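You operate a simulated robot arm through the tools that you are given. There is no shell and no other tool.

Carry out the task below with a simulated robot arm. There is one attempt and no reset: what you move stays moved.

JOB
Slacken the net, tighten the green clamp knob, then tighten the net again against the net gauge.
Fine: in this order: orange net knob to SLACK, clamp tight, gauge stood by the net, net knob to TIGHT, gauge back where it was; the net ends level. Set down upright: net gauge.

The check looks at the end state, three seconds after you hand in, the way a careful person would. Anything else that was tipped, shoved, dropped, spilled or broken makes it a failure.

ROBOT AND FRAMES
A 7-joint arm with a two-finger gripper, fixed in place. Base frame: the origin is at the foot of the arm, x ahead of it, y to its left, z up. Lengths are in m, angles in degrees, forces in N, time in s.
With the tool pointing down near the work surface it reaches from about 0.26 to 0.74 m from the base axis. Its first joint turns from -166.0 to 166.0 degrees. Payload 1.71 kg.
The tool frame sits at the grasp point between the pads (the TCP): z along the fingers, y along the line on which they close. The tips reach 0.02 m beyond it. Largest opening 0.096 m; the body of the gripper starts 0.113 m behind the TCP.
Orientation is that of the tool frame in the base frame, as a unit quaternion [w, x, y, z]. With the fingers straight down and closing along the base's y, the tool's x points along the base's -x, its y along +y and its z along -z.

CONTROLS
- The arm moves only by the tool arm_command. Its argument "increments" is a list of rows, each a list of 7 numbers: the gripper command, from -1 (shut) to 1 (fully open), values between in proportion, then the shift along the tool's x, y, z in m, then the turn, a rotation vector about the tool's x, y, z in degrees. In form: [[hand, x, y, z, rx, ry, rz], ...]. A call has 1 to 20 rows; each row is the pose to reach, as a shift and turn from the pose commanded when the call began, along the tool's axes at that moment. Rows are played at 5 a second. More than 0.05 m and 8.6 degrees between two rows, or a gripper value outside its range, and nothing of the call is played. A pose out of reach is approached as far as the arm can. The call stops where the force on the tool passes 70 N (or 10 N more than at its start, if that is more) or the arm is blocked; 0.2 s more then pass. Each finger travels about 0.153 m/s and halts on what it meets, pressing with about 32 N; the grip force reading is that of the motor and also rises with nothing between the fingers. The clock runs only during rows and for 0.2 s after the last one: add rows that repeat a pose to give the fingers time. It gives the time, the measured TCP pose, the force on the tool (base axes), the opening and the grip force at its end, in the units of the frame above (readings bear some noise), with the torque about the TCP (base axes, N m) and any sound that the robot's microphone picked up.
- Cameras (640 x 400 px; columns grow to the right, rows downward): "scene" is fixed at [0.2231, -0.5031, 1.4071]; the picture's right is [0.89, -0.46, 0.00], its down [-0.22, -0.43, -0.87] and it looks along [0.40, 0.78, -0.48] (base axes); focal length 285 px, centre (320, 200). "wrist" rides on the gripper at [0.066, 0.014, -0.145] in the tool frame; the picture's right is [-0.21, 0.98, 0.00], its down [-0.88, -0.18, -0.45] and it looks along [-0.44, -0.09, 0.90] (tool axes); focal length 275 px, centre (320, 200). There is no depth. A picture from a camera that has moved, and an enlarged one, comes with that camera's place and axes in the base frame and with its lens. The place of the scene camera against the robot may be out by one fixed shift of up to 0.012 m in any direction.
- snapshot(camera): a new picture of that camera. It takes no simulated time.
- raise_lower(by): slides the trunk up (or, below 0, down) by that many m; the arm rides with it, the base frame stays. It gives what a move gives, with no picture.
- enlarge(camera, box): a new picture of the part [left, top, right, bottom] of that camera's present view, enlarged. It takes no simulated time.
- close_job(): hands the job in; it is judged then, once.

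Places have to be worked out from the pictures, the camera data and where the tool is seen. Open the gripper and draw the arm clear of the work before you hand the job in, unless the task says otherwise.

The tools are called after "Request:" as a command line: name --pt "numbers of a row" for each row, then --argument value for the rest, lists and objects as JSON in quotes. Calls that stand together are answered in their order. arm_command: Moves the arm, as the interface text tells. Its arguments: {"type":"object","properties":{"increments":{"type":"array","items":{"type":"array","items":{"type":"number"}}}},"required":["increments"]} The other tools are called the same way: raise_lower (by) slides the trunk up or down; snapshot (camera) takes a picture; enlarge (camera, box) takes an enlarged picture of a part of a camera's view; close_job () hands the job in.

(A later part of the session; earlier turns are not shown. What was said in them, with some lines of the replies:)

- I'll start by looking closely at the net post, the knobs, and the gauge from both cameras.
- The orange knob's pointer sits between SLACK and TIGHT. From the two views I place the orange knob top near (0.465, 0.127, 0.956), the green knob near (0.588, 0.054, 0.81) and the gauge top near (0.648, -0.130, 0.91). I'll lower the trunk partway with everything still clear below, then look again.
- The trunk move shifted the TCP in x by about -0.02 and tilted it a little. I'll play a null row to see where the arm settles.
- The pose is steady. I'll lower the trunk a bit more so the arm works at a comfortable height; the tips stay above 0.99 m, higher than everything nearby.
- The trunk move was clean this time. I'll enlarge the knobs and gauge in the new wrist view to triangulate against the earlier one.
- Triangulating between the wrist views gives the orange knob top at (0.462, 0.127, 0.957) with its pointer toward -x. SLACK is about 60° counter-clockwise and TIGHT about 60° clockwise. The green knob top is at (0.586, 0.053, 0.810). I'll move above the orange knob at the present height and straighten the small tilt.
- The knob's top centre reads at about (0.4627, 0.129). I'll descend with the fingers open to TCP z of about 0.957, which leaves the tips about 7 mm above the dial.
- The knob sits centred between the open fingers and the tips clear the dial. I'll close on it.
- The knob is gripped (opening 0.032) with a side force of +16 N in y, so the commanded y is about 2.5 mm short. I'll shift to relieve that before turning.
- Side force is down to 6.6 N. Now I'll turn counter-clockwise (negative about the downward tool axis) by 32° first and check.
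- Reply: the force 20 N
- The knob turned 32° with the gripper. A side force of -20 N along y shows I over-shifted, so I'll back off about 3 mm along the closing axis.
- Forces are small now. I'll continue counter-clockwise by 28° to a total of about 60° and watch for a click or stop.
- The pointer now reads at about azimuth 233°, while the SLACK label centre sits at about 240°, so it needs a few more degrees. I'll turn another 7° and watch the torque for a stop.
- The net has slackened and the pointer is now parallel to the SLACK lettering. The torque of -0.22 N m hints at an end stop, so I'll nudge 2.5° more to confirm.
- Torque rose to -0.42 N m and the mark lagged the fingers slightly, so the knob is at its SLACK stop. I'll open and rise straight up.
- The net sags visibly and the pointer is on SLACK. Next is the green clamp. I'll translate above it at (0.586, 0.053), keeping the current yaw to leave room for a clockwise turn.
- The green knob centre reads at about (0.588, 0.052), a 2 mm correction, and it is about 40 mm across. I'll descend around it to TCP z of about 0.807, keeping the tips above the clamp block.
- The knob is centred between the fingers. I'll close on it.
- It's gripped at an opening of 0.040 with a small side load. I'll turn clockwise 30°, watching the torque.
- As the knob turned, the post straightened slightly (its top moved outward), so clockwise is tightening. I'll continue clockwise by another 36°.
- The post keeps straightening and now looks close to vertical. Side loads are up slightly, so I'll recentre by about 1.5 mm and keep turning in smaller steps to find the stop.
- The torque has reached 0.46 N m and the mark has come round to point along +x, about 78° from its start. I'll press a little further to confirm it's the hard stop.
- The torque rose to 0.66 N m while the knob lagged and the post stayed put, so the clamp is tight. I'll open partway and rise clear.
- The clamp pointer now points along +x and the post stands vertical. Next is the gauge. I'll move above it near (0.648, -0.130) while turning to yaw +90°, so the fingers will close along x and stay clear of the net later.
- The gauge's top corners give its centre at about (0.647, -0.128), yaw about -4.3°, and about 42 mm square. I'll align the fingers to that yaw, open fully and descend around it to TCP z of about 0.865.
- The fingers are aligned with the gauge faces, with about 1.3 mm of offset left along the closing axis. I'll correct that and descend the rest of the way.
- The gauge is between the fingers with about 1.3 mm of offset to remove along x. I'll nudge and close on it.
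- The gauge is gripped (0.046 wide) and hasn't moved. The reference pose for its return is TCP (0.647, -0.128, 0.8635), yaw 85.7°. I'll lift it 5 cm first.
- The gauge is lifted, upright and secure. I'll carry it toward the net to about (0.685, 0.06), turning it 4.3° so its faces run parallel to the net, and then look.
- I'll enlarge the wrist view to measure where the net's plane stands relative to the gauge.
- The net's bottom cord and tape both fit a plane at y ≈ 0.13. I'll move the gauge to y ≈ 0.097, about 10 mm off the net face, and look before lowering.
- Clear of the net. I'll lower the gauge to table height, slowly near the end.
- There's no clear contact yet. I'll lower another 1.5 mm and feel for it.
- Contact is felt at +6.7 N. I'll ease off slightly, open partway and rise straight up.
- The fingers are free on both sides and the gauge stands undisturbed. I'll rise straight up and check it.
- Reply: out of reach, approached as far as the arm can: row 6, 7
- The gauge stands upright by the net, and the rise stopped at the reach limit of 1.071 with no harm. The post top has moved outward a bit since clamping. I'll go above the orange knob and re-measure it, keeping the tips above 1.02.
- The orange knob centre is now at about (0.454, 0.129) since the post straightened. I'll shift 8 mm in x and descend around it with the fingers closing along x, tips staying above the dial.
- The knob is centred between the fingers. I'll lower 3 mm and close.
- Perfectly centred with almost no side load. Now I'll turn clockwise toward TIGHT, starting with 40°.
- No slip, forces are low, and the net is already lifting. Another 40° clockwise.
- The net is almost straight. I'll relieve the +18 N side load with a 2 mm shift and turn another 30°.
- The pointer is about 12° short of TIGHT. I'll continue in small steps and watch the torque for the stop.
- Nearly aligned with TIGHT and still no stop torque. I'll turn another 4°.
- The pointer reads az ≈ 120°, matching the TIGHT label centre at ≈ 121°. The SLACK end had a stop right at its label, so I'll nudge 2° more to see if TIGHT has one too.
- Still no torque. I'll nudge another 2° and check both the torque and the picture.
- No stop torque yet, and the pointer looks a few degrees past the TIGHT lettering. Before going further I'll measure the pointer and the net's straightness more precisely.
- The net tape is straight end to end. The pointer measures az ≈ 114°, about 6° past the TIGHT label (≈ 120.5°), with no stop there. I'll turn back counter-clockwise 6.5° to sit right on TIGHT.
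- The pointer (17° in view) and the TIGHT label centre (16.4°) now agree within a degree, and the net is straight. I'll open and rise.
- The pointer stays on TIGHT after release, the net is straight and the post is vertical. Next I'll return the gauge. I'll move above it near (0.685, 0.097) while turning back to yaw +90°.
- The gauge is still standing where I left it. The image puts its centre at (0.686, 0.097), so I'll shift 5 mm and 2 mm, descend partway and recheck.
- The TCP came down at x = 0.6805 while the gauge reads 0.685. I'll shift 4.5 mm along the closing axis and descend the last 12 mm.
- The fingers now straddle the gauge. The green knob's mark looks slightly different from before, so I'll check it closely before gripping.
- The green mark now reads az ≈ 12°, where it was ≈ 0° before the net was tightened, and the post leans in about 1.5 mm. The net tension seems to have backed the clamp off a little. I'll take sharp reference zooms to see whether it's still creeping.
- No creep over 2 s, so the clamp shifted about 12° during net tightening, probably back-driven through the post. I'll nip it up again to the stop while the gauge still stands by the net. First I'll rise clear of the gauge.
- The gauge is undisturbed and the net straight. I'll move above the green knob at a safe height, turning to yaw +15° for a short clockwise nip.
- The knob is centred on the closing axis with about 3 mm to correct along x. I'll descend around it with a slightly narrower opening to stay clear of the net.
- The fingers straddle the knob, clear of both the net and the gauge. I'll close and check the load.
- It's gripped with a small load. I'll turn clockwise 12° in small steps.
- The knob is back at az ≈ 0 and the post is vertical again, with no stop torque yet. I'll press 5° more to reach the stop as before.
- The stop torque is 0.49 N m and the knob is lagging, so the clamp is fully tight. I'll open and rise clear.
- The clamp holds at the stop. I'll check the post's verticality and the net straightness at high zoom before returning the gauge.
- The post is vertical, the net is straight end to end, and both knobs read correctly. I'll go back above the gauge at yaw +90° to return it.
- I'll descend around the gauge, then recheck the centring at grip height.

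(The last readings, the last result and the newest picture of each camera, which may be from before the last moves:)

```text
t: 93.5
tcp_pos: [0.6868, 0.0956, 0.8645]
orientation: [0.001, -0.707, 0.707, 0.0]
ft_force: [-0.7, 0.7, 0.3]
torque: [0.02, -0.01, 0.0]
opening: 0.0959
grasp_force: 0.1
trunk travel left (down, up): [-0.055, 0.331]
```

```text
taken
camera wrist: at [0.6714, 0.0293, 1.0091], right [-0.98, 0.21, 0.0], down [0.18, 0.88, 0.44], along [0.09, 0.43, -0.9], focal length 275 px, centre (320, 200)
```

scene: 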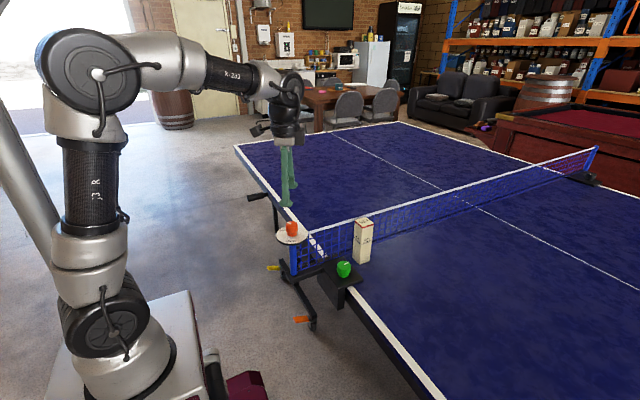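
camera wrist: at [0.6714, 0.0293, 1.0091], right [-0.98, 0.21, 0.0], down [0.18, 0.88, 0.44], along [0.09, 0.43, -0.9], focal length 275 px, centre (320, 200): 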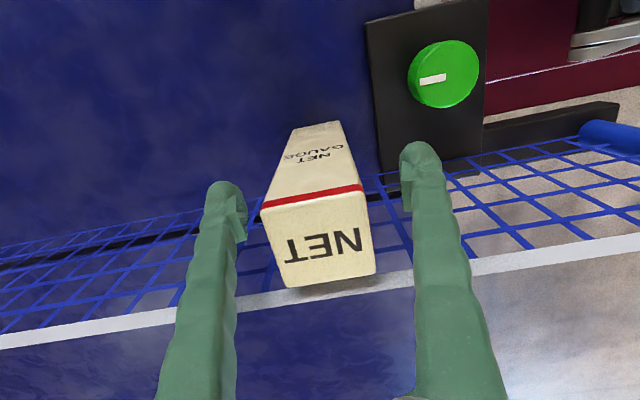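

The gauge appears almost exactly as it did when I released it, about 1.4 mm off in y. I'll trim that and close.

Request:
arm_command --pt "1 -0.0014 0.0006 0 0 0 0" --pt "0.4 -0.0014 0.0006 0 0 0 0" --pt "0 -0.0014 0.0006 0 0 0 0" --pt "-0.2 -0.0014 0.0006 0 0 0 0" --pt "-1 -0.0014 0.0006 0 0 0 0" --pt "-1 -0.0014 0.0006 0 0 0 0"

Request:
snapshot --camera "wrist"

```text
t: 94.8
tcp_pos: [0.6852, 0.0967, 0.8641]
orientation: [0.001, -0.707, 0.707, -0.001]
ft_force: [0.0, 1.1, 1.4]
torque: [0.01, -0.02, 0.01]
opening: 0.0458
grasp_force: 32.0
trunk travel left (down, up): [-0.055, 0.331]
```

```text
taken
camera wrist: at [0.6707, 0.0307, 1.0092], right [-0.98, 0.21, 0.0], down [0.18, 0.88, 0.44], along [0.09, 0.43, -0.9], focal length 275 px, centre (320, 200)
```

wrist: 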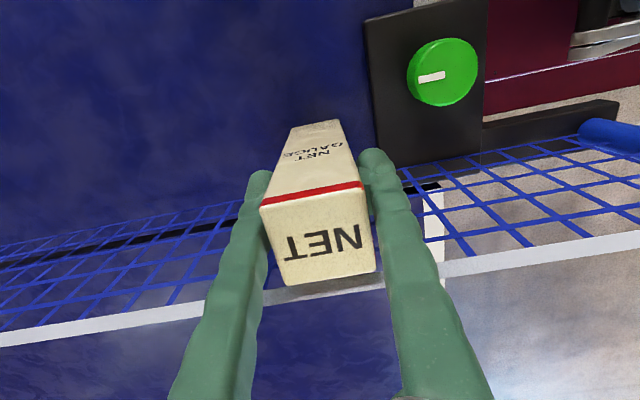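

Gripped just as before. I'll lift it 5 cm and carry it back away from the net toward its original place, turning back 4.3°.

Request:
arm_command --pt "-1 0 0 -0.006 0 0 0" --pt "-1 0 0 -0.02 0 0 0" --pt "-1 0 0 -0.035 0 0 0" --pt "-1 0 0 -0.05 0 0 0" --pt "-1 0.015 0.003 -0.05 0 0 0.3" --pt "-1 0.04 0.007 -0.05 0 0 0.8" --pt "-1 0.07 0.012 -0.05 0 0 1.4" --pt "-1 0.1 0.017 -0.05 0 0 2" --pt "-1 0.13 0.022 -0.05 0 0 2.6" --pt "-1 0.16 0.027 -0.05 0 0 3.2" --pt "-1 0.19 0.032 -0.05 0 0 3.8" --pt "-1 0.212 0.036 -0.05 0 0 4.3" --pt "-1 0.2251 0.0379 -0.05 0 0 4.3" --pt "-1 0.2251 0.0379 -0.05 0 0 4.3" --pt "-1 0.2251 0.0379 -0.05 0 0 4.3"

Request:
snapshot --camera "wrist"

Request:
enlarge --camera "scene" --box '[330, 220, 490, 320]'

```text
t: 98.0
tcp_pos: [0.6463, -0.1274, 0.914]
orientation: [0.0, -0.68, 0.733, 0.0]
ft_force: [-0.2, -0.3, -2.5]
torque: [0.0, 0.01, -0.02]
opening: 0.0455
grasp_force: 32.0
trunk travel left (down, up): [-0.055, 0.331]
```

```text
taken
camera wrist: at [0.6275, -0.1937, 1.059], right [-0.96, 0.28, 0.0], down [0.25, 0.86, 0.44], along [0.12, 0.43, -0.9], focal length 275 px, centre (320, 200)
```

wrist: 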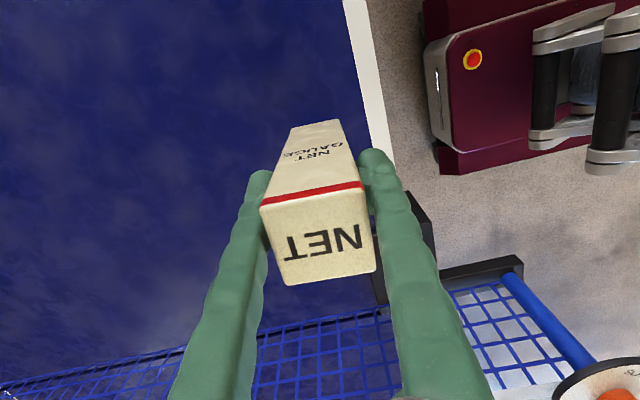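

```text
4.00 times, centred on (410, 270) of scene
camera zoom: at [0.2231, -0.5031, 1.4071], right [0.89, -0.46, 0.0], down [-0.22, -0.43, -0.87], along [0.4, 0.78, -0.48], focal length 1141 px, centre (-40, -80)
```

zoom: 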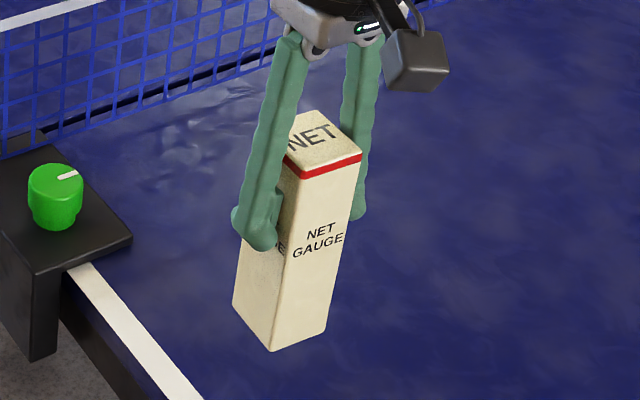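

The gauge hangs exactly where it did right after the first lift, matching pixel for pixel. I'll lower it to the table.

Request:
arm_command --pt "-1 0 0 0.015 0 0 0" --pt "-1 0 0 0.03 0 0 0" --pt "-1 0 0 0.04 0 0 0" --pt "-1 0 0 0.046 0 0 0" --pt "-1 0 0 0.049 0 0 0" --pt "-1 0 0 0.05 0 0 0" --pt "-1 0 0 0.05 0 0 0"

Request:
enlarge --camera "scene" --box '[350, 250, 450, 330]'

```text
t: 99.7
tcp_pos: [0.6461, -0.1288, 0.863]
orientation: [0.0, -0.68, 0.733, -0.001]
ft_force: [-1.1, -0.2, 3.8]
torque: [0.05, 0.2, 0.0]
opening: 0.0458
grasp_force: 32.5
trunk travel left (down, up): [-0.055, 0.331]
```

```text
5.00 times, centred on (400, 290) of scene
camera zoom: at [0.2231, -0.5031, 1.4071], right [0.89, -0.46, 0.0], down [-0.22, -0.43, -0.87], along [0.4, 0.78, -0.48], focal length 1426 px, centre (-80, -250)
```

zoom: 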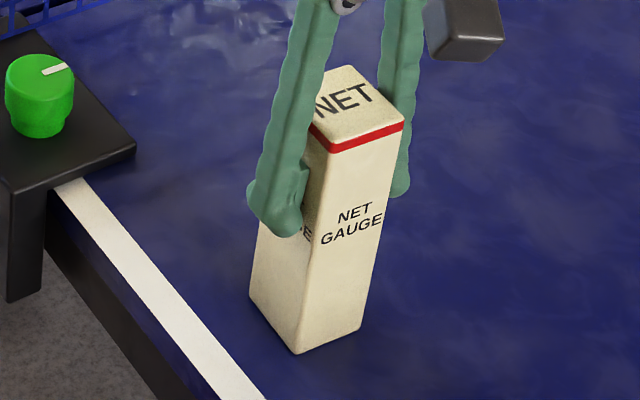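

The gauge touches down (+3.8 N) within about a millimetre of its original spot. I'll open the fingers and check before rising.

Request:
arm_command --pt "-1 0 0 -0.0005 0 0 0" --pt "-0.03 0 0 -0.0005 0 0 0" --pt "0.2 0 0 -0.0005 0 0 0" --pt "0.7 0 0 -0.0005 0 0 0" --pt "1 0 0 -0.0005 0 0 0" --pt "1 0 0 -0.0005 0 0 0"

Request:
snapshot --camera "wrist"

```text
t: 101.0
tcp_pos: [0.6466, -0.1279, 0.8637]
orientation: [-0.001, -0.68, 0.733, 0.0]
ft_force: [0.4, 0.2, 0.4]
torque: [0.01, 0.02, 0.01]
opening: 0.0963
grasp_force: 0.0
trunk travel left (down, up): [-0.055, 0.331]
```

```text
taken
camera wrist: at [0.6277, -0.1932, 1.0091], right [-0.96, 0.28, 0.0], down [0.25, 0.86, 0.44], along [0.12, 0.43, -0.9], focal length 275 px, centre (320, 200)
```

wrist: 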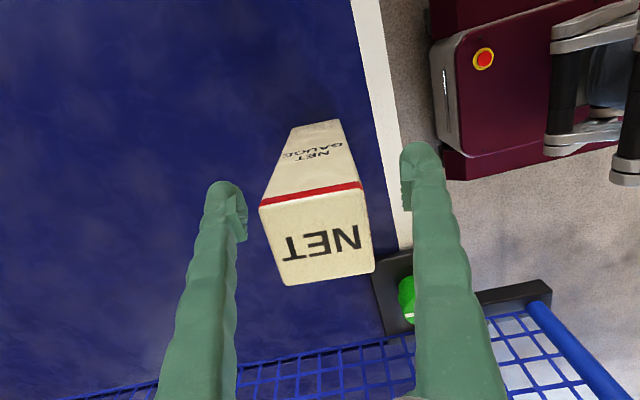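

The fingers are clear on both sides and the gauge stands upright. I'll rise straight up.

Request:
arm_command --pt "1 0 0 -0.02 0 0 0" --pt "1 0 0 -0.05 0 0 0" --pt "1 0 0 -0.085 0 0 0" --pt "1 0 0 -0.12 0 0 0" --pt "1 0 0 -0.155 0 0 0" --pt "1 0 0 -0.185 0 0 0" --pt "1 0 0 -0.185 0 0 0"

Request:
snapshot --camera "scene"

Request:
enlarge --camera "scene" --box '[350, 250, 450, 330]'

```text
t: 102.7
tcp_pos: [0.6492, -0.1272, 1.0506]
orientation: [-0.001, -0.68, 0.733, 0.001]
ft_force: [-0.5, 0.4, 0.1]
torque: [-0.02, -0.01, -0.02]
opening: 0.0961
grasp_force: 0.0
trunk travel left (down, up): [-0.055, 0.331]
```

```text
taken
```

scene: 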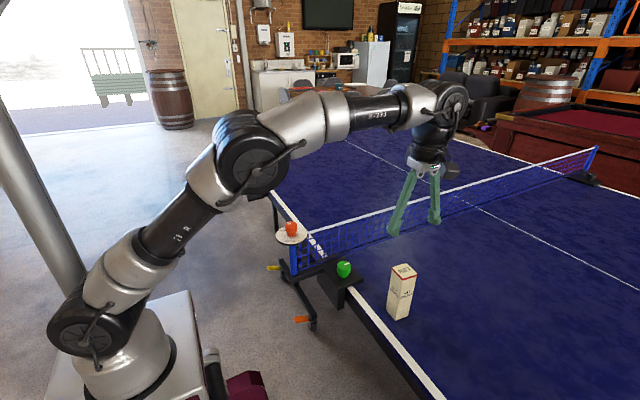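

```text
5.00 times, centred on (400, 290) of scene
camera zoom: at [0.2231, -0.5031, 1.4071], right [0.89, -0.46, 0.0], down [-0.22, -0.43, -0.87], along [0.4, 0.78, -0.48], focal length 1426 px, centre (-80, -250)
```

zoom: 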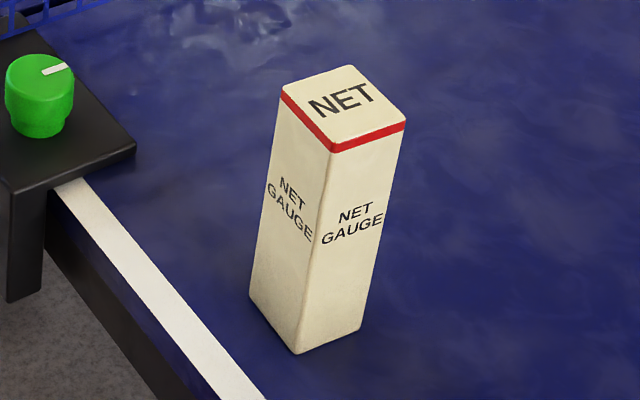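

The gauge is back on its spot, upright, matching the original picture. I'll draw the arm back from over the work, then raise the trunk.

Request:
arm_command --pt "1 -0.003 0.03 0 0 0 0" --pt "1 -0.006 0.065 0 0 0 0" --pt "1 -0.009 0.1 0 0 0 0" --pt "1 -0.012 0.14 0 0 0 0" --pt "1 -0.0142 0.17 0 0 0 0" --pt "1 -0.0142 0.17 0 0 0 0"

Request:
raise_lower --by 0.2

Request:
snapshot --camera "wrist"

Request:
snapshot --camera "scene"

Request:
enlarge --camera "scene" --box '[264, 210, 424, 310]'

Request:
enlarge --camera "scene" --box '[300, 135, 620, 285]'

```text
t: 104.0
tcp_pos: [0.4787, -0.1003, 1.0494]
orientation: [0.0, -0.68, 0.733, 0.001]
ft_force: [-0.6, 0.2, 0.4]
torque: [0.02, -0.03, 0.0]
opening: 0.096
grasp_force: 0.1
trunk travel left (down, up): [-0.055, 0.331]
```

```text
t: 106.2
tcp_pos: [0.4782, -0.1005, 1.25]
orientation: [0.0, -0.68, 0.734, 0.0]
ft_force: [0.2, 0.7, -0.2]
torque: [0.02, 0.02, 0.01]
opening: 0.0961
grasp_force: 0.1
trunk travel left (down, up): [-0.255, 0.131]
```

```text
taken
camera wrist: at [0.4588, -0.1649, 1.3943], right [-0.96, 0.28, 0.0], down [0.25, 0.86, 0.44], along [0.12, 0.43, -0.9], focal length 275 px, centre (320, 200)
```

wrist: 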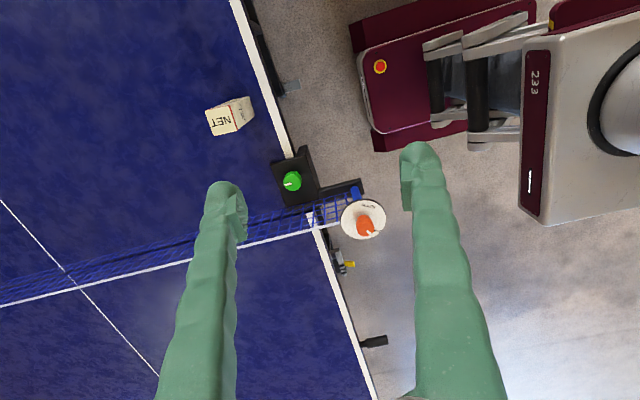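

```text
taken
```

scene: 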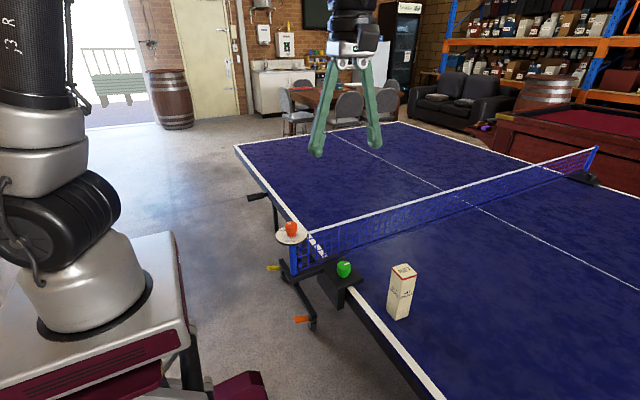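

```text
4.00 times, centred on (344, 260) of scene
camera zoom: at [0.2231, -0.5031, 1.4071], right [0.89, -0.46, 0.0], down [-0.22, -0.43, -0.87], along [0.4, 0.78, -0.48], focal length 1141 px, centre (224, -40)
```

zoom: 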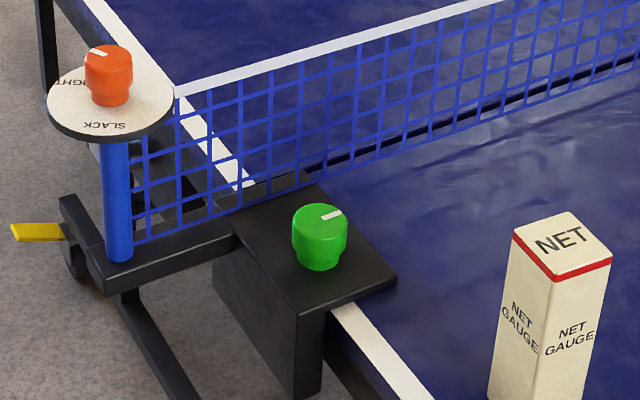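

```text
2.00 times, centred on (460, 210) of scene
camera zoom: at [0.2231, -0.5031, 1.4071], right [0.89, -0.46, 0.0], down [-0.22, -0.43, -0.87], along [0.4, 0.78, -0.48], focal length 570 px, centre (40, 180)
```

zoom: 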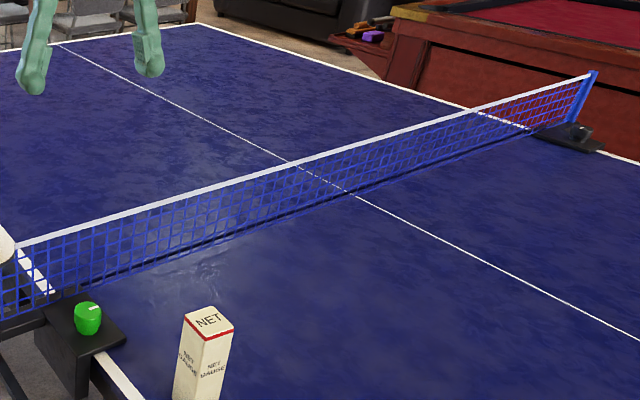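

Everything looks in place. I'll take one last close look at the orange pointer from the wrist before handing in.

Request:
enlarge --camera "wrist" --box '[330, 190, 394, 250]'

Request:
enlarge --camera "wrist" --box '[260, 140, 340, 210]'

Request:
enlarge --camera "scene" --box '[268, 215, 316, 245]'

```text
6.67 times, centred on (362, 220) of wrist
camera zoom: at [0.4588, -0.1649, 1.3943], right [-0.96, 0.28, 0.0], down [0.25, 0.86, 0.44], along [0.12, 0.43, -0.9], focal length 1835 px, centre (40, 67)
```

zoom: 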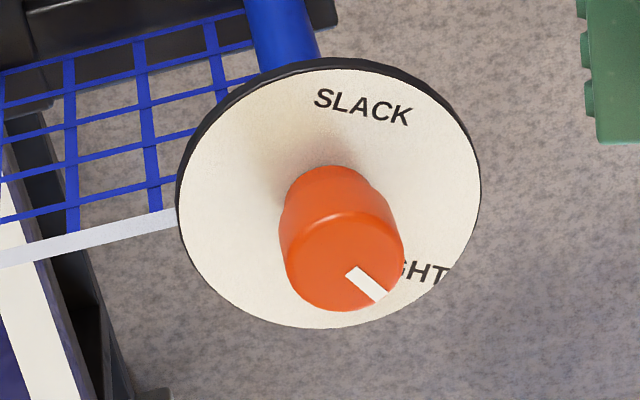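

```text
5.71 times, centred on (300, 175) of wrist
camera zoom: at [0.4588, -0.1649, 1.3943], right [-0.96, 0.28, 0.0], down [0.25, 0.86, 0.44], along [0.12, 0.43, -0.9], focal length 1573 px, centre (434, 343)
```

zoom: 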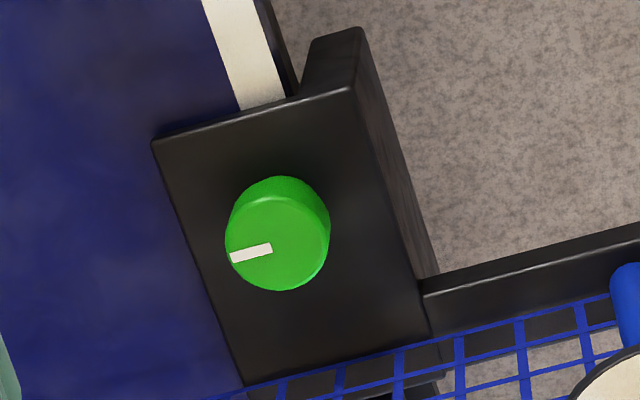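

```text
13.33 times, centred on (292, 230) of scene
camera zoom: at [0.2231, -0.5031, 1.4071], right [0.89, -0.46, 0.0], down [-0.22, -0.43, -0.87], along [0.4, 0.78, -0.48], focal length 3803 px, centre (693, -200)
```

zoom: 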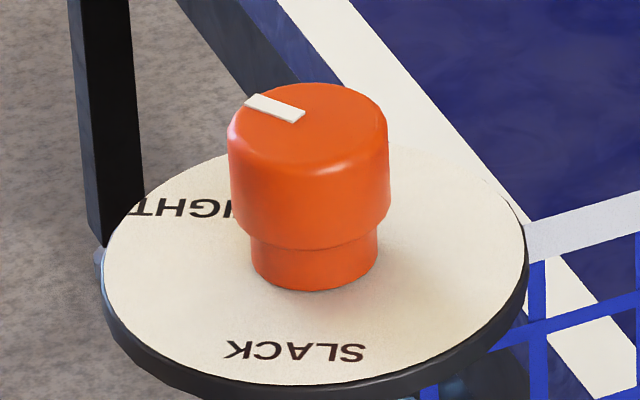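

The orange pointer is on TIGHT (az ≈ 120°) and the clamp pointer is at its tight stop. The net is straight and level, and the gauge stands upright on its original spot. The gripper is open and clear, so I'm handing in.

Request:
close_job

```text
The job is handed in.
```

I finished the job and handed it in, with every step done in the order you gave; I don't have the check's result. One step had to be repeated: the clamp backed off while I tightened the net, so I tightened it again afterwards.

| Item | End state |
|---|---|
| Orange net knob | Went to SLACK first; now at TIGHT, with the pointer within a few degrees of the label |
| Green clamp knob | Tight against its stop; the post is vertical |
| Net | Tape straight from end to end |
| Net gauge | Upright, back within about 1 mm of where it started |
| Arm | Gripper open, drawn back and raised clear |

- **Clamp retightened:** while I turned the net knob to TIGHT, the clamp knob backed off about 12°. I tightened it back to its stop with the net already tight and the gauge still by the net. It stayed there, but that second tightening fell outside your order.
- **Net knob overshoot:** the knob has no stop at TIGHT, and I briefly turned it about 6° past the label before setting it back.
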